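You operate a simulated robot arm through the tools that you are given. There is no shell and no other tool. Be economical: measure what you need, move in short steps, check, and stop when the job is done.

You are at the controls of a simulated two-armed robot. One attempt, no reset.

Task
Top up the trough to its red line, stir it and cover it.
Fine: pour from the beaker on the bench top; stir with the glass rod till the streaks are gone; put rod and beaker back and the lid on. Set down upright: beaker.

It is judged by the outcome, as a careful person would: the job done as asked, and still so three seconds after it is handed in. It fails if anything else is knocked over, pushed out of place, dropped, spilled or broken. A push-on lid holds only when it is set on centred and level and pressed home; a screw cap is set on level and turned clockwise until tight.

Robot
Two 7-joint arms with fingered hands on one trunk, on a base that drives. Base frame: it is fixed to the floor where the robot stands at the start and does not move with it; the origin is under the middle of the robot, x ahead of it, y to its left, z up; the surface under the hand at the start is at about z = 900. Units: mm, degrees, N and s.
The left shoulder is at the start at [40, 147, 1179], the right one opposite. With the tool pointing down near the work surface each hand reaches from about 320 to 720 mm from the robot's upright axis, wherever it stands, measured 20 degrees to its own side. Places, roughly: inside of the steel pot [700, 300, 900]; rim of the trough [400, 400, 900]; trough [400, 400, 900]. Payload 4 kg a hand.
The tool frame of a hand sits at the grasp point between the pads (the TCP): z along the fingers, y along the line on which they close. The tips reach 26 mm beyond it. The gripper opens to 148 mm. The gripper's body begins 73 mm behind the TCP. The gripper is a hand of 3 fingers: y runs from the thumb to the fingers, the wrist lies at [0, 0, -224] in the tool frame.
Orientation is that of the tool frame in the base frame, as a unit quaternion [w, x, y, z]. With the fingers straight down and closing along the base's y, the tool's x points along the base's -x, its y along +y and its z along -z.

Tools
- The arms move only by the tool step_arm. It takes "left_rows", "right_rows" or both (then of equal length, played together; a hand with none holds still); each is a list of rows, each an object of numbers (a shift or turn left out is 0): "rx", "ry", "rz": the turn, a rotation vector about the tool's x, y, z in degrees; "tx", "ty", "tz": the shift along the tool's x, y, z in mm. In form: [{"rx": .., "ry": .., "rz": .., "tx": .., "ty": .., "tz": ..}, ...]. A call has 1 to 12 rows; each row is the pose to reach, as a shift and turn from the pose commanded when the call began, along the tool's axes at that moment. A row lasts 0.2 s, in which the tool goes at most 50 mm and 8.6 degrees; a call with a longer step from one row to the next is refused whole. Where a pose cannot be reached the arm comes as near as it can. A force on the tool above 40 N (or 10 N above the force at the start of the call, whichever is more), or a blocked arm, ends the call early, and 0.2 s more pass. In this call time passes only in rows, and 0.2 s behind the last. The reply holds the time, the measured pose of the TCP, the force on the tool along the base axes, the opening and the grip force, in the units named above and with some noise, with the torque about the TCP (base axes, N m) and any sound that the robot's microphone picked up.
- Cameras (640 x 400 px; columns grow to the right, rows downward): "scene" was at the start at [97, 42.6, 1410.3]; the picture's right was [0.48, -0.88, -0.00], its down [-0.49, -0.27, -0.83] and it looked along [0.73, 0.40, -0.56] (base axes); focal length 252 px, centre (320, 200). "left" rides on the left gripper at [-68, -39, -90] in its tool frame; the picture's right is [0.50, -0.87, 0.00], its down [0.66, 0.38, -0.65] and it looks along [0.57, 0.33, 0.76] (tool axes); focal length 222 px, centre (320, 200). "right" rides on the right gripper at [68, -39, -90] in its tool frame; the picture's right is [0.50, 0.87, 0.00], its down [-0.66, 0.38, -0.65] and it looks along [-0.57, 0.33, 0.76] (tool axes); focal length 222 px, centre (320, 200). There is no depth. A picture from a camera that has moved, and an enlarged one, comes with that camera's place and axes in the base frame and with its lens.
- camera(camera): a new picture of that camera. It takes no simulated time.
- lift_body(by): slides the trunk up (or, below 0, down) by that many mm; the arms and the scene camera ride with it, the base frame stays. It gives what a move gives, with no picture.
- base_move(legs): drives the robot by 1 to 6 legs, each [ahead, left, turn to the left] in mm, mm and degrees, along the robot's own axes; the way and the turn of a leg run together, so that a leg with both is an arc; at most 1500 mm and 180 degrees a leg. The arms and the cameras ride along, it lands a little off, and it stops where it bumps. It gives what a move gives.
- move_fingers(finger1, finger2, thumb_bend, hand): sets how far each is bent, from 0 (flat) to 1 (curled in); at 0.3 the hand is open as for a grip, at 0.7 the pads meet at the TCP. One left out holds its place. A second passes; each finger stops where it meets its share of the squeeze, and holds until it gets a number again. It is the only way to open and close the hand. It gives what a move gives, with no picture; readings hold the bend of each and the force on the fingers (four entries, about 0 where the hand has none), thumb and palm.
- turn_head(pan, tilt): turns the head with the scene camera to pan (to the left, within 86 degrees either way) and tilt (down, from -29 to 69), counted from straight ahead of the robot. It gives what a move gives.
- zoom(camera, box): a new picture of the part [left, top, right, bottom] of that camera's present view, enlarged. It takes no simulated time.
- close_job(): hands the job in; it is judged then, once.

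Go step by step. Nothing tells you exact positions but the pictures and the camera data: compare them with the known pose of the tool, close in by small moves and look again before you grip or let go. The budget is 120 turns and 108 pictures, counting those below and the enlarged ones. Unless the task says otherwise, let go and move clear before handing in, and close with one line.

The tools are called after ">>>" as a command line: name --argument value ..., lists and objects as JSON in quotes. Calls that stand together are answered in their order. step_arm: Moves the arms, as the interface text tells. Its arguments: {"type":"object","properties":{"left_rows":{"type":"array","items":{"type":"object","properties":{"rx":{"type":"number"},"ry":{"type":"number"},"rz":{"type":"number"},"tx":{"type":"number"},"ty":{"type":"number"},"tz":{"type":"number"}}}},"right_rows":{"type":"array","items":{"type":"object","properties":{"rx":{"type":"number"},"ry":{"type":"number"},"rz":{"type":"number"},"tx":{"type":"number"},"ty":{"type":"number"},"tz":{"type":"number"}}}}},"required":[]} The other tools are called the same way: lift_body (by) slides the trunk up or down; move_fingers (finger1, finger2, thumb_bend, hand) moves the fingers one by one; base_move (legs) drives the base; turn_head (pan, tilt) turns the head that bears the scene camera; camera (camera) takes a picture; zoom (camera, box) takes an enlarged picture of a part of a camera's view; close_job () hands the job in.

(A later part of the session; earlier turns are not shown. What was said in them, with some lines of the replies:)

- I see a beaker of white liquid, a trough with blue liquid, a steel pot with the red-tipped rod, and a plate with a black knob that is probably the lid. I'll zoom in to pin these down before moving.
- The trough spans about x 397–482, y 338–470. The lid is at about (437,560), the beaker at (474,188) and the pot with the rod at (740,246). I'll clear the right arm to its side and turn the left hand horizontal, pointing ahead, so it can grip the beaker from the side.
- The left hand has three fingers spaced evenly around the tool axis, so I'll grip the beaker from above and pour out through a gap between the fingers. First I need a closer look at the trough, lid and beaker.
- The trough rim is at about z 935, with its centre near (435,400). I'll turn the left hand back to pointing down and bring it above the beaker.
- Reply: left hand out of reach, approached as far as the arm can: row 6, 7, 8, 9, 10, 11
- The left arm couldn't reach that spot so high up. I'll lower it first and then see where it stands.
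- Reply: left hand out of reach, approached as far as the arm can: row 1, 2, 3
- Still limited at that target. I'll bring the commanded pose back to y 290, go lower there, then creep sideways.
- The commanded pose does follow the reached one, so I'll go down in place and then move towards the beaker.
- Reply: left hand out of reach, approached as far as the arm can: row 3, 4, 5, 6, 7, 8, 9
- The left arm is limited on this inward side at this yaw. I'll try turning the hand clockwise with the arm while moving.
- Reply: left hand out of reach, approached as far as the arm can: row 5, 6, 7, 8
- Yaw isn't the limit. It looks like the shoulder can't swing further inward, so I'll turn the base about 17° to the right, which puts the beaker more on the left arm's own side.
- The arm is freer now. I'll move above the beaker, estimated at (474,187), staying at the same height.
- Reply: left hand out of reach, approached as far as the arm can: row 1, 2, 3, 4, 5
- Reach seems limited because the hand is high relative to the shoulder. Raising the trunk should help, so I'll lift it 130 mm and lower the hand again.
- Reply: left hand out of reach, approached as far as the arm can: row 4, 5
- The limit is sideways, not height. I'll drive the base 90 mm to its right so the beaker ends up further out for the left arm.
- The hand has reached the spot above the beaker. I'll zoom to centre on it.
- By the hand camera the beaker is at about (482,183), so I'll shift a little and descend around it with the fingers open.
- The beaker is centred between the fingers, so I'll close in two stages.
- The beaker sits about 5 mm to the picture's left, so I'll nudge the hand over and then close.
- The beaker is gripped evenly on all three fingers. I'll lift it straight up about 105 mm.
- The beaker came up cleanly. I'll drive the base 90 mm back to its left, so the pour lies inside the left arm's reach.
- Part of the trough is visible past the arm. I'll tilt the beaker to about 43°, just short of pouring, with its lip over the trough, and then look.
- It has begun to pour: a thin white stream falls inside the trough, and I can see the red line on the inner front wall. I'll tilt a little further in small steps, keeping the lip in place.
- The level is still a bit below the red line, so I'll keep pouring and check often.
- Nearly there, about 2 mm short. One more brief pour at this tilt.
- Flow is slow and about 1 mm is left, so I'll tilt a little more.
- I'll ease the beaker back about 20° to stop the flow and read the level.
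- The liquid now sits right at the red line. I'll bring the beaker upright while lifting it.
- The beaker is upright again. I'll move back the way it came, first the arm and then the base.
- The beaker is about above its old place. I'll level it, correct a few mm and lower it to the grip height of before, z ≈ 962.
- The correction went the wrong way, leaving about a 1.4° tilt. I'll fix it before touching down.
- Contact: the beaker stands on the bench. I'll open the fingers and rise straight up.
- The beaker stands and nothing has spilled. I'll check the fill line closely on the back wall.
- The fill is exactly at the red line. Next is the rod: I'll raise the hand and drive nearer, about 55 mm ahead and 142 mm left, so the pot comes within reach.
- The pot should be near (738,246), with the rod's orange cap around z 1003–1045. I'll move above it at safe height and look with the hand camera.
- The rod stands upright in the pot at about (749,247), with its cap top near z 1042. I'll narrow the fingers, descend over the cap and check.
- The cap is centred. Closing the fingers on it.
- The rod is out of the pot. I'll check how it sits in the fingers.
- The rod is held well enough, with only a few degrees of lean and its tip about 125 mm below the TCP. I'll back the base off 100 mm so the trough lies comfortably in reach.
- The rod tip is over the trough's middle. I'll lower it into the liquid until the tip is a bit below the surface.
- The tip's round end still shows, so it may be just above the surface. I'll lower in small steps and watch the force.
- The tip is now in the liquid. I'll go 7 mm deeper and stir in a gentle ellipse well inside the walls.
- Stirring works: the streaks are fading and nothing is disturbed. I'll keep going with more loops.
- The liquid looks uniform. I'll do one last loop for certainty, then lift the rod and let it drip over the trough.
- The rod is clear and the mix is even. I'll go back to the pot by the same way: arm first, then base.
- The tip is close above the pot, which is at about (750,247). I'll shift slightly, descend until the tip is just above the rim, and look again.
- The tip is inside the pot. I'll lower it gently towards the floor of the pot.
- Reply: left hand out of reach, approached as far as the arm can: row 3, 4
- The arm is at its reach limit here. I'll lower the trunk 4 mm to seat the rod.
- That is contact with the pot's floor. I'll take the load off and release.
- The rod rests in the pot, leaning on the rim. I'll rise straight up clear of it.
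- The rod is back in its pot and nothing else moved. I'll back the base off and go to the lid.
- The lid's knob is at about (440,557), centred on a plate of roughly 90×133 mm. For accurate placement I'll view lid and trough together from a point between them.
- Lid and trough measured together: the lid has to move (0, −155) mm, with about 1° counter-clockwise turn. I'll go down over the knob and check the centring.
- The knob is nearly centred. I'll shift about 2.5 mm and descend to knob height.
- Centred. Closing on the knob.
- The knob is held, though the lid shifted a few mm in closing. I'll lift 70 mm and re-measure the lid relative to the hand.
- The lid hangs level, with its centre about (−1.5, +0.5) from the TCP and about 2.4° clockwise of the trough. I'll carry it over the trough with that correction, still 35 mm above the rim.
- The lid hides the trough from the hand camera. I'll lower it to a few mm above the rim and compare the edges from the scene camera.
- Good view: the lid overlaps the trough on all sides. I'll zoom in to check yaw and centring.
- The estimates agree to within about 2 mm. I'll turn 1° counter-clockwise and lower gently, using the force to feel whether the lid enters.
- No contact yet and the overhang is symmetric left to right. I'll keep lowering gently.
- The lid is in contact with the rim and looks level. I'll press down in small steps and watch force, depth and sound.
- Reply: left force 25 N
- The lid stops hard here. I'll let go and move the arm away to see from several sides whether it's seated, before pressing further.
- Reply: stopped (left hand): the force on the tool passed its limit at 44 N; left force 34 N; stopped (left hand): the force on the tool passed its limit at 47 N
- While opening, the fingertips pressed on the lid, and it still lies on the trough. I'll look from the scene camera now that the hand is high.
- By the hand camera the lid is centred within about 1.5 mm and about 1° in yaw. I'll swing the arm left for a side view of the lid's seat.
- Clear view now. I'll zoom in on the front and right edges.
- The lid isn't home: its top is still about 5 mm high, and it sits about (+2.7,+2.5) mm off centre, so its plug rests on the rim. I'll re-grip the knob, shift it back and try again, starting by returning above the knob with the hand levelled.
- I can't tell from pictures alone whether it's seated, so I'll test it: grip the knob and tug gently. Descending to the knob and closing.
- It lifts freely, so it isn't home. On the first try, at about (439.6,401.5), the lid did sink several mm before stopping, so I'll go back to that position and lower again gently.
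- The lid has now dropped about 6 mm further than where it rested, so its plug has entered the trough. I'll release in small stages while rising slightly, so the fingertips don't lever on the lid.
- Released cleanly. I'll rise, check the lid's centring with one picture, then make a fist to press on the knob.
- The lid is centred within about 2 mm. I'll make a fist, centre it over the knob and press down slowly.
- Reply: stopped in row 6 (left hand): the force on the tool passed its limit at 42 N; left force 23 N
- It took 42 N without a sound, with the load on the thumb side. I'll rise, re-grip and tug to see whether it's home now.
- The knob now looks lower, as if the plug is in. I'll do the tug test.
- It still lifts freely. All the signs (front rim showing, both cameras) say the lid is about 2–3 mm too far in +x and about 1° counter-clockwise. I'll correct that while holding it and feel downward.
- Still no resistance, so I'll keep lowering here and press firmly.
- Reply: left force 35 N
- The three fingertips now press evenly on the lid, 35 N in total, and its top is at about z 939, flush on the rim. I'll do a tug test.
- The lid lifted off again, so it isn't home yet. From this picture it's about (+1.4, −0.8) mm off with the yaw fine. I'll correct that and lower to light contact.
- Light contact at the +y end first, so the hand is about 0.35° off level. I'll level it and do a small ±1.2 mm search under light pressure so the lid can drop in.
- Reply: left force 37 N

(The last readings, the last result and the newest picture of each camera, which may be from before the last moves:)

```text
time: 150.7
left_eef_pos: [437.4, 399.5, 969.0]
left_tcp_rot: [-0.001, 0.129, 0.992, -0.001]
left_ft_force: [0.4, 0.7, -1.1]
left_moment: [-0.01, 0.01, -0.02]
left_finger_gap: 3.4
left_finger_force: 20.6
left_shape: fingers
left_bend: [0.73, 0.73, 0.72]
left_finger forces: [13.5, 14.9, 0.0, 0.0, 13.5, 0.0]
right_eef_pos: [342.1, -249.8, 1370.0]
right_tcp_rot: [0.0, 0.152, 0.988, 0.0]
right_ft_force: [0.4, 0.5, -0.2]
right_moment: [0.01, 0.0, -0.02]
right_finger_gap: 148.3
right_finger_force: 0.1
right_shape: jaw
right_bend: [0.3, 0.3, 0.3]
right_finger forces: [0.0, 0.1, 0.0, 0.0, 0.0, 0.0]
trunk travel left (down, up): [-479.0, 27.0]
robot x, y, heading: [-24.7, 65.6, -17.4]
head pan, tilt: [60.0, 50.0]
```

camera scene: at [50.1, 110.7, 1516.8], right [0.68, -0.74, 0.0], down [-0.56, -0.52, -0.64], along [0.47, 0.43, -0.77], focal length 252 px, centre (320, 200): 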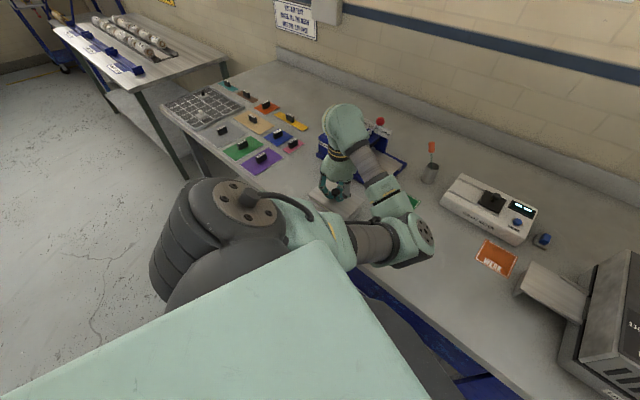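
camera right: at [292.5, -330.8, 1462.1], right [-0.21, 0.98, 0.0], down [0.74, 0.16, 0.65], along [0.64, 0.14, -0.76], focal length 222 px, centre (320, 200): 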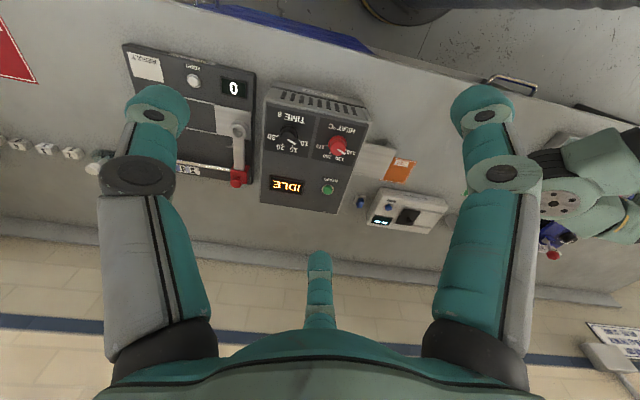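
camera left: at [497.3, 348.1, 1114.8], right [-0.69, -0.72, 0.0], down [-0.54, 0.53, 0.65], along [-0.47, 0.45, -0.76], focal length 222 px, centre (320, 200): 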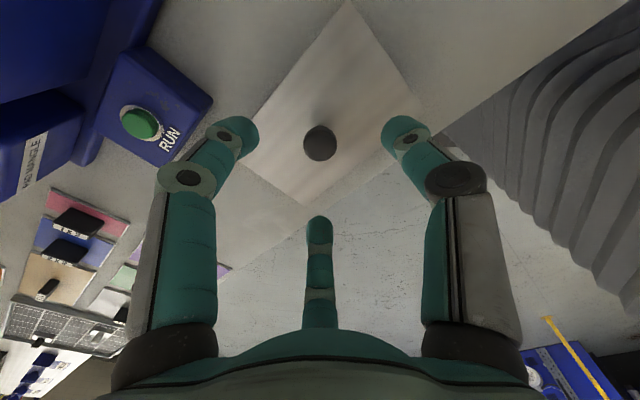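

It lifts freely again. I'll test systematically: in light contact, step over a small grid and watch whether the vertical force vanishes, meaning a plug drops in, or a sideways wall force appears.

>>> step_arm --left_rows '[{"tz": 1.5}, {"tz": 3.2}]'

>>> step_arm --left_rows '[{"tx": 1}, {"tx": 2}]'

>>> step_arm --left_rows '[{"ty": 1}, {"ty": 2}]'

>>> step_arm --left_rows '[{"tx": -1}, {"tx": -2}]'

>>> step_arm --left_rows '[{"tx": -1}, {"tx": -2}]'

>>> step_arm --left_rows '[{"ty": -1}, {"ty": -2}]'

>>> step_arm --left_rows '[{"tx": 1}, {"tx": 2}]'

```text
time: 151.3
left_eef_pos: [438.0, 403.0, 966.5]
left_tcp_rot: [0.0, 0.13, 0.992, 0.001]
left_ft_force: [0.3, -1.5, 0.1]
left_moment: [0.04, 0.02, -0.01]
left_finger_gap: 3.6
left_finger_force: 21.4
left_shape: fingers
left_bend: [0.73, 0.73, 0.72]
left_finger forces: [13.4, 15.6, 0.1, 0.1, 13.4, 0.1]
right_eef_pos: [342.8, -250.6, 1369.8]
right_tcp_rot: [-0.001, 0.152, 0.988, 0.0]
right_ft_force: [1.1, -0.4, 0.6]
right_moment: [0.03, 0.02, -0.01]
right_finger_gap: 148.1
right_finger_force: 0.1
right_shape: jaw
right_bend: [0.3, 0.3, 0.3]
right_finger forces: [0.1, 0.1, 0.0, 0.0, 0.0, 0.0]
trunk travel left (down, up): [-479.0, 27.0]
robot x, y, heading: [-19.3, 70.2, -17.4]
head pan, tilt: [60.0, 50.0]
```

```text
time: 151.9
left_eef_pos: [437.1, 402.5, 966.3]
left_tcp_rot: [0.0, 0.131, 0.991, 0.001]
left_ft_force: [0.3, 0.4, -0.1]
left_moment: [0.04, 0.03, 0.03]
left_finger_gap: 3.6
left_finger_force: 21.5
left_shape: fingers
left_bend: [0.73, 0.73, 0.72]
left_finger forces: [13.6, 15.0, 0.0, 0.0, 13.8, 0.0]
right_eef_pos: [342.4, -249.1, 1369.6]
right_tcp_rot: [-0.001, 0.152, 0.988, 0.0]
right_ft_force: [-0.6, -0.4, 0.0]
right_moment: [-0.01, -0.01, -0.02]
right_finger_gap: 147.7
right_finger_force: 0.0
right_shape: jaw
right_bend: [0.3, 0.3, 0.3]
right_finger forces: [0.0, 0.1, 0.1, 0.1, 0.0, 0.1]
trunk travel left (down, up): [-479.0, 27.0]
robot x, y, heading: [-28.1, 63.9, -17.6]
head pan, tilt: [60.0, 50.0]
```

```text
time: 152.5
left_eef_pos: [435.8, 405.4, 966.8]
left_tcp_rot: [0.0, 0.13, 0.992, 0.002]
left_ft_force: [-0.1, 0.0, -0.4]
left_moment: [0.0, 0.02, 0.03]
left_finger_gap: 3.2
left_finger_force: 21.0
left_shape: fingers
left_bend: [0.73, 0.73, 0.72]
left_finger forces: [13.0, 15.6, 0.1, 0.0, 13.9, 0.1]
right_eef_pos: [342.0, -250.5, 1371.3]
right_tcp_rot: [-0.001, 0.153, 0.988, 0.0]
right_ft_force: [-0.5, 0.2, -0.2]
right_moment: [-0.02, 0.0, -0.01]
right_finger_gap: 148.0
right_finger_force: 0.1
right_shape: jaw
right_bend: [0.3, 0.3, 0.3]
right_finger forces: [0.0, 0.0, 0.1, 0.1, 0.0, 0.0]
trunk travel left (down, up): [-479.0, 27.0]
robot x, y, heading: [-27.2, 67.6, -17.4]
head pan, tilt: [60.0, 50.0]
```

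```text
time: 153.1
left_eef_pos: [440.1, 404.1, 966.2]
left_tcp_rot: [0.0, 0.129, 0.992, 0.0]
left_ft_force: [-0.7, 0.9, -0.4]
left_moment: [0.01, 0.03, 0.02]
left_finger_gap: 3.5
left_finger_force: 21.0
left_shape: fingers
left_bend: [0.73, 0.73, 0.72]
left_finger forces: [13.1, 15.3, 0.1, 0.1, 14.1, 0.0]
right_eef_pos: [343.0, -249.4, 1370.3]
right_tcp_rot: [0.0, 0.153, 0.988, 0.0]
right_ft_force: [0.2, 0.1, -0.8]
right_moment: [0.02, 0.02, 0.02]
right_finger_gap: 148.0
right_finger_force: 0.1
right_shape: jaw
right_bend: [0.3, 0.3, 0.3]
right_finger forces: [0.0, 0.0, 0.0, 0.1, 0.0, 0.0]
trunk travel left (down, up): [-479.0, 27.0]
robot x, y, heading: [-26.5, 66.5, -17.4]
head pan, tilt: [60.0, 50.0]
```

```text
time: 153.7
left_eef_pos: [440.3, 403.1, 967.7]
left_tcp_rot: [0.0, 0.13, 0.991, 0.001]
left_ft_force: [0.1, -0.1, 0.1]
left_moment: [-0.03, -0.01, 0.02]
left_finger_gap: 3.6
left_finger_force: 20.9
left_shape: fingers
left_bend: [0.73, 0.73, 0.72]
left_finger forces: [13.3, 14.9, 0.1, 0.1, 14.0, 0.1]
right_eef_pos: [342.2, -249.9, 1370.4]
right_tcp_rot: [0.0, 0.153, 0.988, 0.0]
right_ft_force: [0.1, -1.1, -0.2]
right_moment: [-0.01, -0.01, 0.0]
right_finger_gap: 147.7
right_finger_force: 0.1
right_shape: jaw
right_bend: [0.3, 0.3, 0.3]
right_finger forces: [0.0, 0.0, 0.0, 0.1, 0.1, 0.1]
trunk travel left (down, up): [-479.0, 27.0]
robot x, y, heading: [-23.9, 66.5, -17.5]
head pan, tilt: [60.0, 50.0]
```

```text
time: 154.3
left_eef_pos: [440.0, 400.5, 966.0]
left_tcp_rot: [0.0, 0.13, 0.992, 0.002]
left_ft_force: [-0.1, 0.5, -2.0]
left_moment: [0.02, 0.0, 0.0]
left_finger_gap: 3.5
left_finger_force: 20.8
left_shape: fingers
left_bend: [0.73, 0.73, 0.72]
left_finger forces: [13.2, 14.9, 0.0, 0.1, 14.0, 0.1]
right_eef_pos: [341.9, -250.6, 1369.4]
right_tcp_rot: [0.0, 0.152, 0.988, 0.0]
right_ft_force: [0.5, -0.7, 0.1]
right_moment: [-0.02, -0.01, -0.04]
right_finger_gap: 148.0
right_finger_force: 0.1
right_shape: jaw
right_bend: [0.3, 0.3, 0.3]
right_finger forces: [0.0, 0.1, 0.1, 0.0, 0.0, 0.0]
trunk travel left (down, up): [-479.0, 27.0]
robot x, y, heading: [-25.6, 62.6, -17.2]
head pan, tilt: [60.0, 50.0]
```

```text
time: 154.9
left_eef_pos: [438.7, 402.1, 968.2]
left_tcp_rot: [0.001, 0.13, 0.992, 0.001]
left_ft_force: [1.2, 0.3, -1.6]
left_moment: [0.0, -0.01, -0.03]
left_finger_gap: 3.4
left_finger_force: 21.4
left_shape: fingers
left_bend: [0.73, 0.73, 0.72]
left_finger forces: [13.2, 14.8, 0.0, 0.0, 13.9, 0.1]
right_eef_pos: [342.5, -249.5, 1370.4]
right_tcp_rot: [0.0, 0.152, 0.988, 0.0]
right_ft_force: [-0.4, -0.5, 0.1]
right_moment: [-0.01, 0.01, -0.01]
right_finger_gap: 148.0
right_finger_force: 0.1
right_shape: jaw
right_bend: [0.3, 0.3, 0.3]
right_finger forces: [0.1, 0.0, 0.0, 0.0, 0.1, 0.0]
trunk travel left (down, up): [-479.0, 27.0]
robot x, y, heading: [-25.6, 66.9, -17.3]
head pan, tilt: [60.0, 50.0]
```

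No wall force anywhere, so nothing is engaged. I'll repeat the grid with firmer pressure, commanding about 1.5 mm below contact, so a plug would drop noticeably.

>>> step_arm --left_rows '[{"tz": 0.8}, {"tz": 1.7}]'

>>> step_arm --left_rows '[{"tx": 0.8}, {"tx": 1.5}]'

>>> step_arm --left_rows '[{"ty": 0.8}, {"ty": 1.5}]'

>>> step_arm --left_rows '[{"tx": -0.8}, {"tx": -1.5}]'

>>> step_arm --left_rows '[{"tx": -0.8}, {"tx": -1.5}]'

>>> step_arm --left_rows '[{"ty": -0.8}, {"ty": -1.5}]'

>>> step_arm --left_rows '[{"ty": -0.8}, {"ty": -1.5}]'

>>> step_arm --left_rows '[{"tx": 0.8}, {"tx": 1.5}]'

>>> step_arm --left_rows '[{"tx": 0.8}, {"tx": 1.5}]'

```text
time: 155.5
left_eef_pos: [437.9, 403.0, 965.5]
left_tcp_rot: [0.0, 0.13, 0.991, 0.001]
left_ft_force: [0.2, 0.6, 3.0]
left_moment: [0.14, 0.03, -0.03]
left_finger_gap: 3.4
left_finger_force: 22.9
left_shape: fingers
left_bend: [0.73, 0.73, 0.71]
left_finger forces: [14.5, 17.5, 0.0, 0.0, 14.6, 0.1]
right_eef_pos: [341.2, -250.5, 1370.9]
right_tcp_rot: [0.0, 0.153, 0.988, 0.0]
right_ft_force: [-0.2, 0.2, -0.7]
right_moment: [0.02, -0.02, -0.02]
right_finger_gap: 148.1
right_finger_force: 0.2
right_shape: jaw
right_bend: [0.3, 0.3, 0.3]
right_finger forces: [0.0, 0.0, 0.0, 0.0, 0.1, 0.1]
trunk travel left (down, up): [-479.0, 27.0]
robot x, y, heading: [-22.6, 65.6, -17.6]
head pan, tilt: [60.0, 50.0]
```

```text
time: 156.1
left_eef_pos: [436.2, 401.3, 966.2]
left_tcp_rot: [0.0, 0.129, 0.992, 0.001]
left_ft_force: [1.7, 1.1, 5.4]
left_moment: [0.19, -0.03, -0.06]
left_finger_gap: 3.6
left_finger_force: 24.0
left_shape: fingers
left_bend: [0.73, 0.73, 0.71]
left_finger forces: [16.3, 17.0, 0.0, 0.1, 14.9, 0.0]
right_eef_pos: [340.9, -249.7, 1370.2]
right_tcp_rot: [0.001, 0.152, 0.988, 0.0]
right_ft_force: [0.5, 0.3, -0.2]
right_moment: [0.06, -0.02, 0.02]
right_finger_gap: 148.1
right_finger_force: 0.1
right_shape: jaw
right_bend: [0.3, 0.3, 0.3]
right_finger forces: [0.1, 0.0, 0.1, 0.0, 0.1, 0.0]
trunk travel left (down, up): [-479.0, 27.0]
robot x, y, heading: [-23.6, 62.0, -17.5]
head pan, tilt: [60.0, 50.0]
```

```text
time: 156.7
left_eef_pos: [437.0, 402.0, 966.1]
left_tcp_rot: [0.001, 0.13, 0.991, 0.001]
left_ft_force: [0.6, -4.0, 9.9]
left_moment: [-0.03, 0.02, -0.03]
left_finger_gap: 3.4
left_finger_force: 26.3
left_shape: fingers
left_bend: [0.73, 0.73, 0.72]
left_finger forces: [16.0, 15.7, 0.0, 0.1, 21.7, 0.0]
right_eef_pos: [341.7, -251.3, 1370.4]
right_tcp_rot: [0.0, 0.153, 0.988, 0.002]
right_ft_force: [0.7, -0.8, -0.3]
right_moment: [0.04, -0.01, 0.03]
right_finger_gap: 148.0
right_finger_force: 0.1
right_shape: jaw
right_bend: [0.3, 0.3, 0.3]
right_finger forces: [0.0, 0.0, 0.0, 0.0, 0.0, 0.0]
trunk travel left (down, up): [-479.0, 27.0]
robot x, y, heading: [-24.4, 66.1, -17.4]
head pan, tilt: [60.0, 50.0]
```

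```text
time: 157.3
left_eef_pos: [437.9, 402.7, 965.2]
left_tcp_rot: [0.0, 0.13, 0.992, 0.002]
left_ft_force: [-2.4, -3.4, 10.2]
left_moment: [0.01, 0.06, -0.01]
left_finger_gap: 3.4
left_finger_force: 26.7
left_shape: fingers
left_bend: [0.73, 0.73, 0.72]
left_finger forces: [15.5, 15.8, 0.1, 0.0, 22.7, 0.0]
right_eef_pos: [340.9, -250.7, 1370.2]
right_tcp_rot: [0.0, 0.152, 0.988, 0.001]
right_ft_force: [0.5, -0.5, -0.2]
right_moment: [0.0, 0.02, 0.0]
right_finger_gap: 147.9
right_finger_force: 0.1
right_shape: jaw
right_bend: [0.3, 0.3, 0.3]
right_finger forces: [0.0, 0.1, 0.0, 0.0, 0.1, 0.1]
trunk travel left (down, up): [-479.0, 27.0]
robot x, y, heading: [-26.2, 63.8, -17.4]
head pan, tilt: [60.0, 50.0]
```

```text
time: 157.9
left_eef_pos: [438.3, 403.2, 965.1]
left_tcp_rot: [-0.001, 0.129, 0.992, 0.002]
left_ft_force: [-3.9, -0.9, 9.1]
left_moment: [0.13, 0.14, -0.02]
left_finger_gap: 3.4
left_finger_force: 26.3
left_shape: fingers
left_bend: [0.73, 0.73, 0.72]
left_finger forces: [15.1, 17.8, 0.1, 0.0, 19.4, 0.1]
right_eef_pos: [341.1, -250.4, 1369.9]
right_tcp_rot: [0.0, 0.152, 0.988, 0.001]
right_ft_force: [-0.7, 0.1, -0.3]
right_moment: [-0.02, -0.01, -0.03]
right_finger_gap: 148.2
right_finger_force: 0.1
right_shape: jaw
right_bend: [0.3, 0.3, 0.3]
right_finger forces: [0.0, 0.0, 0.0, 0.1, 0.0, 0.0]
trunk travel left (down, up): [-479.0, 27.0]
robot x, y, heading: [-26.8, 64.1, -17.4]
head pan, tilt: [60.0, 50.0]
```

```text
time: 158.5
left_eef_pos: [438.7, 402.7, 965.8]
left_tcp_rot: [0.001, 0.129, 0.992, 0.002]
left_ft_force: [-3.1, 4.0, 10.2]
left_moment: [0.24, 0.09, 0.03]
left_finger_gap: 3.4
left_finger_force: 26.7
left_shape: fingers
left_bend: [0.73, 0.73, 0.72]
left_finger forces: [16.7, 21.3, 0.0, 0.0, 14.7, 0.0]
right_eef_pos: [341.6, -249.5, 1370.6]
right_tcp_rot: [0.001, 0.153, 0.988, 0.0]
right_ft_force: [0.7, -0.6, 0.2]
right_moment: [0.03, 0.0, -0.01]
right_finger_gap: 148.0
right_finger_force: 0.0
right_shape: jaw
right_bend: [0.3, 0.3, 0.3]
right_finger forces: [0.0, 0.0, 0.0, 0.1, 0.0, 0.0]
trunk travel left (down, up): [-479.0, 27.0]
robot x, y, heading: [-26.8, 65.7, -17.5]
head pan, tilt: [60.0, 50.0]
```

```text
time: 159.1
left_eef_pos: [439.3, 399.9, 965.1]
left_tcp_rot: [0.001, 0.129, 0.992, 0.001]
left_ft_force: [2.3, 5.5, 13.3]
left_moment: [0.26, -0.03, -0.02]
left_finger_gap: 3.4
left_finger_force: 28.2
left_shape: fingers
left_bend: [0.73, 0.73, 0.72]
left_finger forces: [20.4, 22.1, 0.1, 0.0, 14.0, 0.1]
right_eef_pos: [342.9, -250.3, 1371.1]
right_tcp_rot: [0.0, 0.152, 0.988, 0.0]
right_ft_force: [-0.1, -0.5, -0.8]
right_moment: [0.0, 0.01, 0.0]
right_finger_gap: 147.8
right_finger_force: 0.1
right_shape: jaw
right_bend: [0.3, 0.3, 0.3]
right_finger forces: [0.0, 0.0, 0.0, 0.0, 0.0, 0.1]
trunk travel left (down, up): [-479.0, 27.0]
robot x, y, heading: [-24.2, 64.8, -17.4]
head pan, tilt: [60.0, 50.0]
```

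```text
time: 159.7
left_eef_pos: [438.0, 399.4, 965.1]
left_tcp_rot: [0.002, 0.13, 0.992, 0.001]
left_ft_force: [6.3, 1.6, 16.3]
left_moment: [0.18, -0.13, 0.01]
left_finger_gap: 3.8
left_finger_force: 29.7
left_shape: fingers
left_bend: [0.73, 0.73, 0.72]
left_finger forces: [22.0, 20.8, 0.1, 0.0, 16.1, 0.0]
right_eef_pos: [340.3, -250.6, 1370.5]
right_tcp_rot: [0.0, 0.152, 0.988, 0.0]
right_ft_force: [-0.8, -0.9, -0.7]
right_moment: [0.0, -0.03, -0.03]
right_finger_gap: 147.8
right_finger_force: 0.0
right_shape: jaw
right_bend: [0.3, 0.3, 0.3]
right_finger forces: [0.0, 0.0, 0.0, 0.0, 0.1, 0.1]
trunk travel left (down, up): [-479.0, 27.0]
robot x, y, heading: [-26.4, 67.4, -17.5]
head pan, tilt: [60.0, 50.0]
```

```text
time: 160.3
left_eef_pos: [436.8, 398.4, 966.2]
left_tcp_rot: [0.002, 0.13, 0.992, 0.002]
left_ft_force: [6.8, 0.3, 19.5]
left_moment: [0.09, -0.16, -0.02]
left_finger_gap: 3.4
left_finger_force: 32.3
left_shape: fingers
left_bend: [0.73, 0.73, 0.72]
left_finger forces: [23.2, 19.7, 0.1, 0.0, 20.6, 0.1]
right_eef_pos: [340.9, -250.3, 1370.7]
right_tcp_rot: [0.0, 0.153, 0.988, 0.002]
right_ft_force: [-0.1, 0.3, -0.7]
right_moment: [0.0, -0.01, -0.02]
right_finger_gap: 147.9
right_finger_force: 0.0
right_shape: jaw
right_bend: [0.3, 0.3, 0.3]
right_finger forces: [0.1, 0.0, 0.0, 0.0, 0.0, 0.1]
trunk travel left (down, up): [-479.0, 27.0]
robot x, y, heading: [-24.5, 65.8, -17.5]
head pan, tilt: [60.0, 50.0]
```

The height stays constant and the side forces are plain friction, so this is a flat lid resting on the rim with nothing to snap in. I'll lift slightly, re-centre by undoing the search offset, set it down, press once evenly and check.

>>> step_arm --left_rows '[{"tz": -2}, {"tz": -4.5}, {"tz": -4.5, "tx": -1.5, "ty": 1.5}, {"tz": -3, "tx": -1.5, "ty": 1.5}, {"tz": -1.5, "tx": -1.5, "ty": 1.5}]'

>>> step_arm --left_rows '[{"tz": 1}, {"tz": 2}, {"tz": 3}, {"tz": 4}]'

>>> step_arm --left_rows '[{"tz": -1.5}, {"tz": -3}]'

```text
time: 161.5
left_eef_pos: [438.0, 402.3, 966.2]
left_tcp_rot: [0.0, 0.13, 0.991, 0.001]
left_ft_force: [0.4, 0.7, 1.0]
left_moment: [0.04, 0.0, -0.01]
left_finger_gap: 3.4
left_finger_force: 23.0
left_shape: fingers
left_bend: [0.73, 0.73, 0.72]
left_finger forces: [15.2, 15.5, 0.0, 0.1, 16.0, 0.0]
right_eef_pos: [342.1, -250.3, 1370.6]
right_tcp_rot: [0.0, 0.152, 0.988, 0.001]
right_ft_force: [0.0, -1.4, -0.1]
right_moment: [0.0, 0.06, -0.01]
right_finger_gap: 147.9
right_finger_force: 0.0
right_shape: jaw
right_bend: [0.3, 0.3, 0.3]
right_finger forces: [0.1, 0.0, 0.0, 0.0, 0.1, 0.0]
trunk travel left (down, up): [-479.0, 27.0]
robot x, y, heading: [-24.5, 64.4, -17.6]
head pan, tilt: [60.0, 50.0]
```

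```text
time: 162.5
left_eef_pos: [437.2, 400.3, 965.3]
left_tcp_rot: [0.003, 0.129, 0.992, 0.002]
left_ft_force: [2.7, 3.2, 25.7]
left_moment: [0.14, -0.1, -0.01]
left_finger_gap: 3.5
left_finger_force: 34.4
left_shape: fingers
left_bend: [0.73, 0.73, 0.72]
left_finger forces: [24.0, 24.7, 0.1, 0.0, 20.2, 0.0]
right_eef_pos: [339.6, -251.3, 1370.8]
right_tcp_rot: [0.001, 0.152, 0.988, 0.001]
right_ft_force: [0.3, -0.2, -1.4]
right_moment: [0.01, 0.01, 0.05]
right_finger_gap: 148.0
right_finger_force: 0.0
right_shape: jaw
right_bend: [0.3, 0.3, 0.3]
right_finger forces: [0.1, 0.1, 0.0, 0.0, 0.0, 0.1]
trunk travel left (down, up): [-479.0, 27.0]
robot x, y, heading: [-25.0, 63.2, -17.4]
head pan, tilt: [60.0, 50.0]
```

```text
time: 163.1
left_eef_pos: [436.7, 401.1, 965.6]
left_tcp_rot: [0.0, 0.13, 0.992, 0.0]
left_ft_force: [3.1, 2.5, 10.8]
left_moment: [0.19, -0.09, 0.01]
left_finger_gap: 3.4
left_finger_force: 27.7
left_shape: fingers
left_bend: [0.73, 0.73, 0.72]
left_finger forces: [20.1, 20.2, 0.0, 0.0, 16.2, 0.0]
right_eef_pos: [341.8, -250.2, 1370.2]
right_tcp_rot: [0.0, 0.152, 0.988, 0.001]
right_ft_force: [0.2, 0.4, -0.4]
right_moment: [-0.05, -0.02, 0.01]
right_finger_gap: 148.0
right_finger_force: 0.1
right_shape: jaw
right_bend: [0.3, 0.3, 0.3]
right_finger forces: [0.0, 0.0, 0.1, 0.1, 0.0, 0.0]
trunk travel left (down, up): [-479.0, 27.0]
robot x, y, heading: [-30.7, 65.7, -17.6]
head pan, tilt: [60.0, 50.0]
```

Now the staged release, which worked cleanly before: loosen, rise a little, loosen more.

>>> step_arm --left_rows '[{"tz": -0.7}, {"tz": -1.3}]'

>>> move_fingers --hand "left" --finger1 0.66 --finger2 0.66 --thumb_bend 0.66

>>> step_arm --left_rows '[{"tz": -1.5}, {"tz": -3}]'

>>> move_fingers --hand "left" --finger1 0.62 --finger2 0.62 --thumb_bend 0.62

>>> step_arm --left_rows '[{"tz": -1.2}, {"tz": -2.5}]'

>>> move_fingers --hand "left" --finger1 0.57 --finger2 0.57 --thumb_bend 0.57

>>> step_arm --left_rows '[{"tz": -1.2}, {"tz": -2.5}]'

>>> move_fingers --hand "left" --finger1 0.48 --finger2 0.48 --thumb_bend 0.48

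>>> step_arm --left_rows '[{"tz": -15}, {"tz": -40}, {"tz": -80}, {"tz": -120}, {"tz": -160}, {"tz": -190}]'

```text
time: 163.7
left_eef_pos: [437.6, 401.0, 965.6]
left_tcp_rot: [-0.002, 0.129, 0.992, 0.0]
left_ft_force: [-0.6, 0.6, -0.1]
left_moment: [0.02, -0.03, -0.03]
left_finger_gap: 2.7
left_finger_force: 23.2
left_shape: fingers
left_bend: [0.73, 0.73, 0.72]
left_finger forces: [15.3, 15.3, 0.1, 0.1, 16.6, 0.0]
right_eef_pos: [342.7, -249.6, 1371.2]
right_tcp_rot: [0.0, 0.153, 0.988, 0.0]
right_ft_force: [-0.4, 0.5, 1.0]
right_moment: [-0.01, 0.02, -0.04]
right_finger_gap: 147.9
right_finger_force: 0.1
right_shape: jaw
right_bend: [0.3, 0.3, 0.3]
right_finger forces: [0.0, 0.1, 0.1, 0.0, 0.0, 0.0]
trunk travel left (down, up): [-479.0, 27.0]
robot x, y, heading: [-26.6, 66.7, -17.6]
head pan, tilt: [60.0, 50.0]
```

```text
time: 164.7
left_eef_pos: [436.4, 401.5, 968.7]
left_tcp_rot: [0.001, 0.13, 0.992, 0.002]
left_ft_force: [0.5, 2.1, 16.4]
left_moment: [0.09, -0.04, 0.03]
left_finger_gap: 8.1
left_finger_force: 13.4
left_shape: fingers
left_bend: [0.66, 0.66, 0.67]
left_finger forces: [11.3, 11.5, 0.0, 0.0, 3.3, 0.0]
right_eef_pos: [341.4, -251.0, 1371.7]
right_tcp_rot: [0.001, 0.152, 0.988, 0.0]
right_ft_force: [0.7, -0.2, 0.8]
right_moment: [0.03, -0.01, 0.01]
right_finger_gap: 147.9
right_finger_force: 0.0
right_shape: jaw
right_bend: [0.3, 0.3, 0.3]
right_finger forces: [0.0, 0.1, 0.0, 0.0, 0.0, 0.1]
trunk travel left (down, up): [-479.0, 27.0]
robot x, y, heading: [-24.9, 64.8, -17.6]
head pan, tilt: [60.0, 50.0]
```

```text
time: 165.3
left_eef_pos: [437.6, 401.3, 969.0]
left_tcp_rot: [-0.001, 0.129, 0.992, 0.0]
left_ft_force: [-0.3, 0.5, 1.3]
left_moment: [-0.04, 0.04, 0.01]
left_finger_gap: 9.6
left_finger_force: 4.9
left_shape: fingers
left_bend: [0.66, 0.66, 0.66]
left_finger forces: [4.4, 4.9, 0.0, 0.0, 0.4, 0.0]
right_eef_pos: [342.8, -250.4, 1369.0]
right_tcp_rot: [0.0, 0.152, 0.988, 0.0]
right_ft_force: [-0.6, 0.6, 0.6]
right_moment: [-0.02, -0.01, 0.02]
right_finger_gap: 147.9
right_finger_force: 0.0
right_shape: jaw
right_bend: [0.3, 0.3, 0.3]
right_finger forces: [0.1, 0.0, 0.0, 0.0, 0.1, 0.0]
trunk travel left (down, up): [-479.0, 27.0]
robot x, y, heading: [-25.2, 65.9, -17.7]
head pan, tilt: [60.0, 50.0]
```

```text
time: 166.3
left_eef_pos: [437.8, 401.3, 970.4]
left_tcp_rot: [0.0, 0.13, 0.992, 0.002]
left_ft_force: [0.0, 0.5, 8.5]
left_moment: [-0.07, 0.01, -0.02]
left_finger_gap: 19.0
left_finger_force: 4.5
left_shape: fingers
left_bend: [0.63, 0.63, 0.63]
left_finger forces: [1.8, 1.9, 0.0, 0.0, 4.9, 0.1]
right_eef_pos: [341.7, -250.5, 1371.1]
right_tcp_rot: [0.0, 0.153, 0.988, 0.001]
right_ft_force: [0.2, 0.0, 0.0]
right_moment: [0.01, 0.01, 0.01]
right_finger_gap: 147.8
right_finger_force: 0.0
right_shape: jaw
right_bend: [0.3, 0.3, 0.3]
right_finger forces: [0.0, 0.0, 0.1, 0.0, 0.1, 0.0]
trunk travel left (down, up): [-479.0, 27.0]
robot x, y, heading: [-25.8, 64.6, -17.4]
head pan, tilt: [60.0, 50.0]
```

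```text
time: 166.9
left_eef_pos: [437.9, 402.5, 971.7]
left_tcp_rot: [0.0, 0.129, 0.992, 0.0]
left_ft_force: [-0.3, 0.6, 1.4]
left_moment: [0.0, -0.03, -0.01]
left_finger_gap: 22.3
left_finger_force: 0.2
left_shape: fingers
left_bend: [0.62, 0.62, 0.62]
left_finger forces: [0.0, 0.0, 0.0, 0.1, 0.0, 0.1]
right_eef_pos: [341.3, -250.4, 1369.5]
right_tcp_rot: [0.0, 0.153, 0.988, 0.001]
right_ft_force: [0.2, -0.1, -0.6]
right_moment: [0.02, -0.02, 0.0]
right_finger_gap: 147.9
right_finger_force: 0.1
right_shape: jaw
right_bend: [0.3, 0.3, 0.3]
right_finger forces: [0.0, 0.1, 0.0, 0.1, 0.0, 0.0]
trunk travel left (down, up): [-479.0, 27.0]
robot x, y, heading: [-26.4, 66.1, -17.2]
head pan, tilt: [60.0, 50.0]
```

```text
time: 167.9
left_eef_pos: [437.4, 401.9, 973.4]
left_tcp_rot: [0.001, 0.13, 0.992, 0.002]
left_ft_force: [-0.3, 0.4, 6.8]
left_moment: [0.04, 0.01, -0.05]
left_finger_gap: 40.3
left_finger_force: 3.9
left_shape: fingers
left_bend: [0.57, 0.57, 0.56]
left_finger forces: [2.2, 2.3, 0.1, 0.0, 2.5, 0.1]
right_eef_pos: [341.1, -250.0, 1370.4]
right_tcp_rot: [0.001, 0.152, 0.988, 0.002]
right_ft_force: [0.6, -0.1, 0.3]
right_moment: [0.03, 0.0, 0.01]
right_finger_gap: 147.9
right_finger_force: 0.1
right_shape: jaw
right_bend: [0.3, 0.3, 0.3]
right_finger forces: [0.0, 0.0, 0.0, 0.1, 0.0, 0.0]
trunk travel left (down, up): [-479.0, 27.0]
robot x, y, heading: [-29.9, 64.5, -17.6]
head pan, tilt: [60.0, 50.0]
```

```text
time: 168.5
left_eef_pos: [437.9, 401.8, 975.0]
left_tcp_rot: [-0.001, 0.129, 0.992, 0.001]
left_ft_force: [0.8, -0.3, 0.8]
left_moment: [-0.01, 0.01, -0.05]
left_finger_gap: 41.8
left_finger_force: 0.1
left_shape: fingers
left_bend: [0.56, 0.56, 0.56]
left_finger forces: [0.1, 0.1, 0.1, 0.0, 0.0, 0.0]
right_eef_pos: [341.5, -250.7, 1370.3]
right_tcp_rot: [0.001, 0.152, 0.988, 0.0]
right_ft_force: [0.6, -0.1, -0.9]
right_moment: [-0.01, -0.01, 0.03]
right_finger_gap: 147.7
right_finger_force: 0.1
right_shape: jaw
right_bend: [0.3, 0.3, 0.3]
right_finger forces: [0.0, 0.1, 0.1, 0.1, 0.0, 0.1]
trunk travel left (down, up): [-479.0, 27.0]
robot x, y, heading: [-23.9, 65.2, -17.5]
head pan, tilt: [60.0, 50.0]
```

```text
time: 169.5
left_eef_pos: [438.4, 402.0, 974.9]
left_tcp_rot: [0.0, 0.129, 0.992, 0.001]
left_ft_force: [-1.1, 0.2, 0.2]
left_moment: [0.0, 0.0, -0.03]
left_finger_gap: 68.5
left_finger_force: 0.2
left_shape: fingers
left_bend: [0.48, 0.48, 0.48]
left_finger forces: [0.0, 0.0, 0.0, 0.0, 0.0, 0.0]
right_eef_pos: [342.1, -248.9, 1369.6]
right_tcp_rot: [0.0, 0.152, 0.988, 0.001]
right_ft_force: [-0.9, 0.7, -0.9]
right_moment: [-0.01, -0.01, -0.02]
right_finger_gap: 148.1
right_finger_force: 0.1
right_shape: jaw
right_bend: [0.3, 0.3, 0.3]
right_finger forces: [0.0, 0.0, 0.0, 0.0, 0.0, 0.0]
trunk travel left (down, up): [-479.0, 27.0]
robot x, y, heading: [-28.2, 66.1, -17.6]
head pan, tilt: [60.0, 50.0]
```

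```text
time: 170.9
left_eef_pos: [436.3, 405.1, 1165.8]
left_tcp_rot: [0.0, 0.128, 0.992, 0.002]
left_ft_force: [-0.9, 0.1, -0.3]
left_moment: [0.03, 0.03, 0.02]
left_finger_gap: 68.3
left_finger_force: 0.2
left_shape: fingers
left_bend: [0.48, 0.48, 0.48]
left_finger forces: [0.1, 0.0, 0.1, 0.0, 0.0, 0.0]
right_eef_pos: [343.0, -250.0, 1370.7]
right_tcp_rot: [0.0, 0.152, 0.988, 0.0]
right_ft_force: [-0.4, -0.3, 0.6]
right_moment: [0.0, -0.02, 0.01]
right_finger_gap: 148.0
right_finger_force: 0.1
right_shape: jaw
right_bend: [0.3, 0.3, 0.3]
right_finger forces: [0.1, 0.0, 0.0, 0.0, 0.1, 0.1]
trunk travel left (down, up): [-479.0, 27.0]
robot x, y, heading: [-24.2, 65.3, -17.3]
head pan, tilt: [60.0, 50.0]
```

Released. I'll swing the arm aside and take a final look at lid, pot and beaker.

>>> step_arm --left_rows '[{"tx": 10, "ty": 40}, {"tx": 20, "ty": 85}, {"tx": 30, "ty": 130}, {"tx": 40, "ty": 175}, {"tx": 50, "ty": 215}, {"tx": 60, "ty": 260}]'

>>> zoom --camera "scene" --box '[311, 190, 365, 232]'

```text
time: 172.3
left_eef_pos: [447.2, 670.0, 1163.3]
left_tcp_rot: [0.001, 0.131, 0.991, 0.0]
left_ft_force: [0.3, 0.2, -0.2]
left_moment: [-0.02, -0.04, 0.0]
left_finger_gap: 68.4
left_finger_force: 0.1
left_shape: fingers
left_bend: [0.48, 0.48, 0.48]
left_finger forces: [0.1, 0.1, 0.0, 0.1, 0.0, 0.1]
right_eef_pos: [342.6, -247.6, 1371.4]
right_tcp_rot: [0.0, 0.152, 0.988, -0.001]
right_ft_force: [0.0, -0.9, -0.5]
right_moment: [-0.03, -0.02, 0.01]
right_finger_gap: 148.0
right_finger_force: 0.2
right_shape: jaw
right_bend: [0.3, 0.3, 0.3]
right_finger forces: [0.0, 0.0, 0.0, 0.0, 0.0, 0.0]
trunk travel left (down, up): [-479.0, 27.0]
robot x, y, heading: [-26.8, 63.9, -17.8]
head pan, tilt: [60.0, 50.0]
```

```text
9.52 times, centred on (338, 211) of scene
camera zoom: at [49.2, 113.3, 1516.8], right [0.68, -0.74, 0.0], down [-0.56, -0.52, -0.64], along [0.47, 0.43, -0.77], focal length 2397 px, centre (149, 95)
```

zoom: 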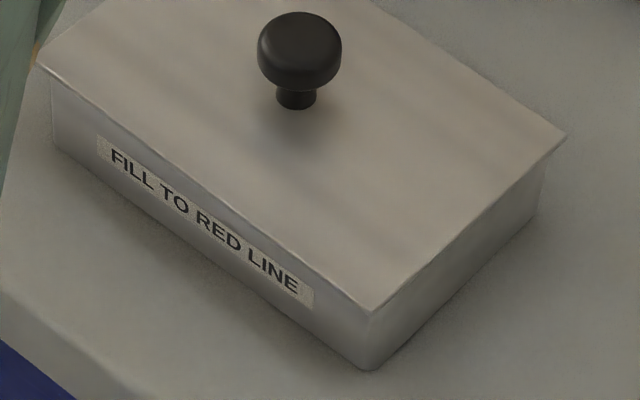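

The lid is now centred within about 1 mm, square and flush all round. As a last measure I'll press once on the knob with a closed fist, now that it's properly centred.

>>> step_arm --left_rows '[{"tx": -10, "ty": -40}, {"tx": -20, "ty": -85}, {"tx": -30, "ty": -130}, {"tx": -40, "ty": -175}, {"tx": -50, "ty": -215}, {"tx": -60, "ty": -260}]'

>>> move_fingers --hand "left" --finger1 0.75 --finger2 0.75 --thumb_bend 0.75

>>> step_arm --left_rows '[{"tz": 40}, {"tz": 80}, {"tz": 115}, {"tz": 145}, {"tz": 160}]'

>>> step_arm --left_rows '[{"tz": 2}, {"tz": 4}, {"tz": 6}, {"tz": 8}, {"tz": 10}, {"tz": 12}, {"tz": 13}, {"tz": 14}, {"tz": 15}, {"tz": 16}, {"tz": 17}, {"tz": 18}]'

```text
time: 173.7
left_eef_pos: [437.7, 400.1, 1164.3]
left_tcp_rot: [0.0, 0.129, 0.992, 0.001]
left_ft_force: [0.9, -1.1, 0.0]
left_moment: [0.03, 0.01, 0.01]
left_finger_gap: 68.5
left_finger_force: 0.1
left_shape: fingers
left_bend: [0.48, 0.48, 0.48]
left_finger forces: [0.0, 0.1, 0.0, 0.1, 0.1, 0.0]
right_eef_pos: [342.4, -250.6, 1371.0]
right_tcp_rot: [0.001, 0.152, 0.988, 0.001]
right_ft_force: [0.3, -0.1, 0.1]
right_moment: [0.01, 0.01, -0.02]
right_finger_gap: 148.0
right_finger_force: 0.1
right_shape: jaw
right_bend: [0.3, 0.3, 0.3]
right_finger forces: [0.1, 0.1, 0.0, 0.0, 0.0, 0.0]
trunk travel left (down, up): [-479.0, 27.0]
robot x, y, heading: [-25.2, 63.4, -17.3]
head pan, tilt: [60.0, 50.0]
```

```text
time: 174.7
left_eef_pos: [438.7, 401.5, 1164.7]
left_tcp_rot: [0.0, 0.13, 0.992, 0.002]
left_ft_force: [-0.1, -0.2, -0.2]
left_moment: [0.0, -0.04, 0.03]
left_finger_gap: 0.0
left_finger_force: 0.0
left_shape: fingers
left_bend: [0.73, 0.73, 0.72]
left_finger forces: [0.0, 0.0, 0.0, 0.1, 0.0, 0.0]
right_eef_pos: [343.2, -249.4, 1371.5]
right_tcp_rot: [0.0, 0.152, 0.988, 0.0]
right_ft_force: [-0.7, 0.0, 0.3]
right_moment: [0.0, -0.01, 0.01]
right_finger_gap: 148.0
right_finger_force: 0.2
right_shape: jaw
right_bend: [0.3, 0.3, 0.3]
right_finger forces: [0.0, 0.0, 0.1, 0.0, 0.1, 0.1]
trunk travel left (down, up): [-479.0, 27.0]
robot x, y, heading: [-22.1, 66.8, -17.6]
head pan, tilt: [60.0, 50.0]
```

```text
time: 175.9
left_eef_pos: [439.2, 401.1, 1004.9]
left_tcp_rot: [0.0, 0.13, 0.992, 0.001]
left_ft_force: [-0.5, 0.4, 0.2]
left_moment: [-0.03, -0.02, -0.02]
left_finger_gap: 0.1
left_finger_force: 0.1
left_shape: fingers
left_bend: [0.73, 0.73, 0.72]
left_finger forces: [0.0, 0.0, 0.1, 0.0, 0.0, 0.0]
right_eef_pos: [342.4, -249.4, 1369.1]
right_tcp_rot: [0.0, 0.153, 0.988, 0.0]
right_ft_force: [-0.8, -0.1, 0.4]
right_moment: [0.02, 0.0, -0.01]
right_finger_gap: 148.1
right_finger_force: 0.0
right_shape: jaw
right_bend: [0.3, 0.3, 0.3]
right_finger forces: [0.1, 0.0, 0.0, 0.1, 0.0, 0.0]
trunk travel left (down, up): [-479.0, 27.0]
robot x, y, heading: [-23.9, 65.6, -17.6]
head pan, tilt: [60.0, 50.0]
```

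```text
time: 178.5
left_eef_pos: [437.0, 399.2, 989.9]
left_tcp_rot: [0.003, 0.13, 0.992, 0.004]
left_ft_force: [2.1, -3.5, 36.1]
left_moment: [-0.16, 0.01, 0.03]
left_finger_gap: 0.0
left_finger_force: 31.8
left_shape: fingers
left_bend: [0.74, 0.74, 0.74]
left_finger forces: [16.4, 16.6, 0.0, 0.0, 31.2, 0.0]
right_eef_pos: [338.5, -252.7, 1370.6]
right_tcp_rot: [0.001, 0.152, 0.988, 0.002]
right_ft_force: [0.4, 0.6, 0.1]
right_moment: [-0.01, -0.01, 0.0]
right_finger_gap: 147.8
right_finger_force: 0.0
right_shape: jaw
right_bend: [0.3, 0.3, 0.3]
right_finger forces: [0.1, 0.0, 0.0, 0.1, 0.0, 0.0]
trunk travel left (down, up): [-479.0, 27.0]
robot x, y, heading: [-21.5, 67.2, -17.4]
head pan, tilt: [60.0, 50.0]
```

Pressed evenly on all three tips with 36 N. Now I'll retract straight up, swing clear and take the last picture.

>>> step_arm --left_rows '[{"tz": -3}, {"tz": -10}, {"tz": -30}, {"tz": -70}, {"tz": -115}, {"tz": -160}, {"tz": -200}]'

>>> step_arm --left_rows '[{"tx": 10, "ty": 40}, {"tx": 20, "ty": 85}, {"tx": 30, "ty": 130}, {"tx": 40, "ty": 175}, {"tx": 50, "ty": 215}, {"tx": 60, "ty": 260}]'

>>> zoom --camera "scene" --box '[300, 125, 476, 235]'

```text
time: 180.1
left_eef_pos: [436.3, 400.2, 1187.0]
left_tcp_rot: [0.001, 0.129, 0.992, 0.001]
left_ft_force: [-0.1, 0.8, 0.0]
left_moment: [-0.01, -0.02, -0.01]
left_finger_gap: 0.0
left_finger_force: 0.1
left_shape: fingers
left_bend: [0.73, 0.73, 0.73]
left_finger forces: [0.1, 0.0, 0.1, 0.0, 0.1, 0.1]
right_eef_pos: [340.7, -251.1, 1370.1]
right_tcp_rot: [0.0, 0.153, 0.988, 0.0]
right_ft_force: [0.6, -0.7, 0.3]
right_moment: [0.02, -0.02, -0.05]
right_finger_gap: 147.8
right_finger_force: 0.0
right_shape: jaw
right_bend: [0.3, 0.3, 0.3]
right_finger forces: [0.0, 0.0, 0.0, 0.0, 0.0, 0.1]
trunk travel left (down, up): [-479.0, 27.0]
robot x, y, heading: [-27.3, 63.7, -17.5]
head pan, tilt: [60.0, 50.0]
```

```text
time: 181.5
left_eef_pos: [448.6, 670.6, 1186.1]
left_tcp_rot: [0.0, 0.13, 0.992, 0.0]
left_ft_force: [-0.4, -0.2, -0.6]
left_moment: [-0.01, -0.01, -0.01]
left_finger_gap: 0.0
left_finger_force: 0.0
left_shape: fingers
left_bend: [0.73, 0.73, 0.73]
left_finger forces: [0.0, 0.0, 0.0, 0.0, 0.0, 0.1]
right_eef_pos: [341.0, -247.7, 1371.4]
right_tcp_rot: [-0.001, 0.152, 0.988, 0.0]
right_ft_force: [0.5, -0.4, -0.2]
right_moment: [-0.05, -0.03, 0.01]
right_finger_gap: 147.7
right_finger_force: 0.0
right_shape: jaw
right_bend: [0.3, 0.3, 0.3]
right_finger forces: [0.1, 0.0, 0.0, 0.1, 0.1, 0.1]
trunk travel left (down, up): [-479.0, 27.0]
robot x, y, heading: [-23.1, 63.2, -17.3]
head pan, tilt: [60.0, 50.0]
```

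```text
3.64 times, centred on (388, 180) of scene
camera zoom: at [49.2, 113.2, 1516.8], right [0.68, -0.74, 0.0], down [-0.56, -0.52, -0.64], along [0.47, 0.43, -0.77], focal length 915 px, centre (73, 273)
```

zoom: 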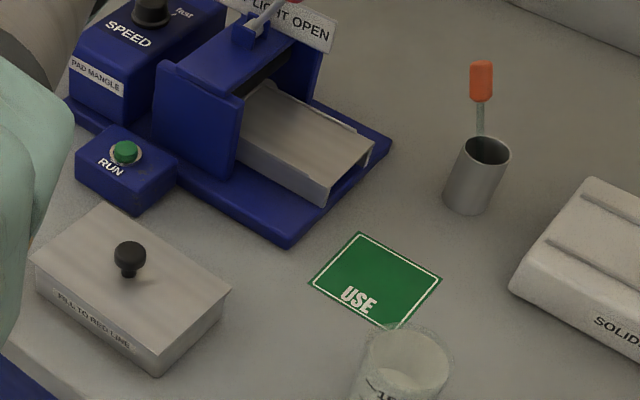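

The lid sits centred and flush on the trough, the rod is back in its pot, the beaker stands upright in its place, the bench is clean and both hands are clear. Handing in.

>>> close_job

```text
The job is handed in.
```

I filled the trough to its red line and stirred until no streaks showed. The rod is back in its pot and the beaker stands upright in its old place, with nothing spilled that I could see. The lid sits centred and level and was pressed with about 36 N. I never felt it snap home: it lifted freely each time I tugged it, and I didn't tug again after the last press, so I can't say it holds as a push-on lid should.
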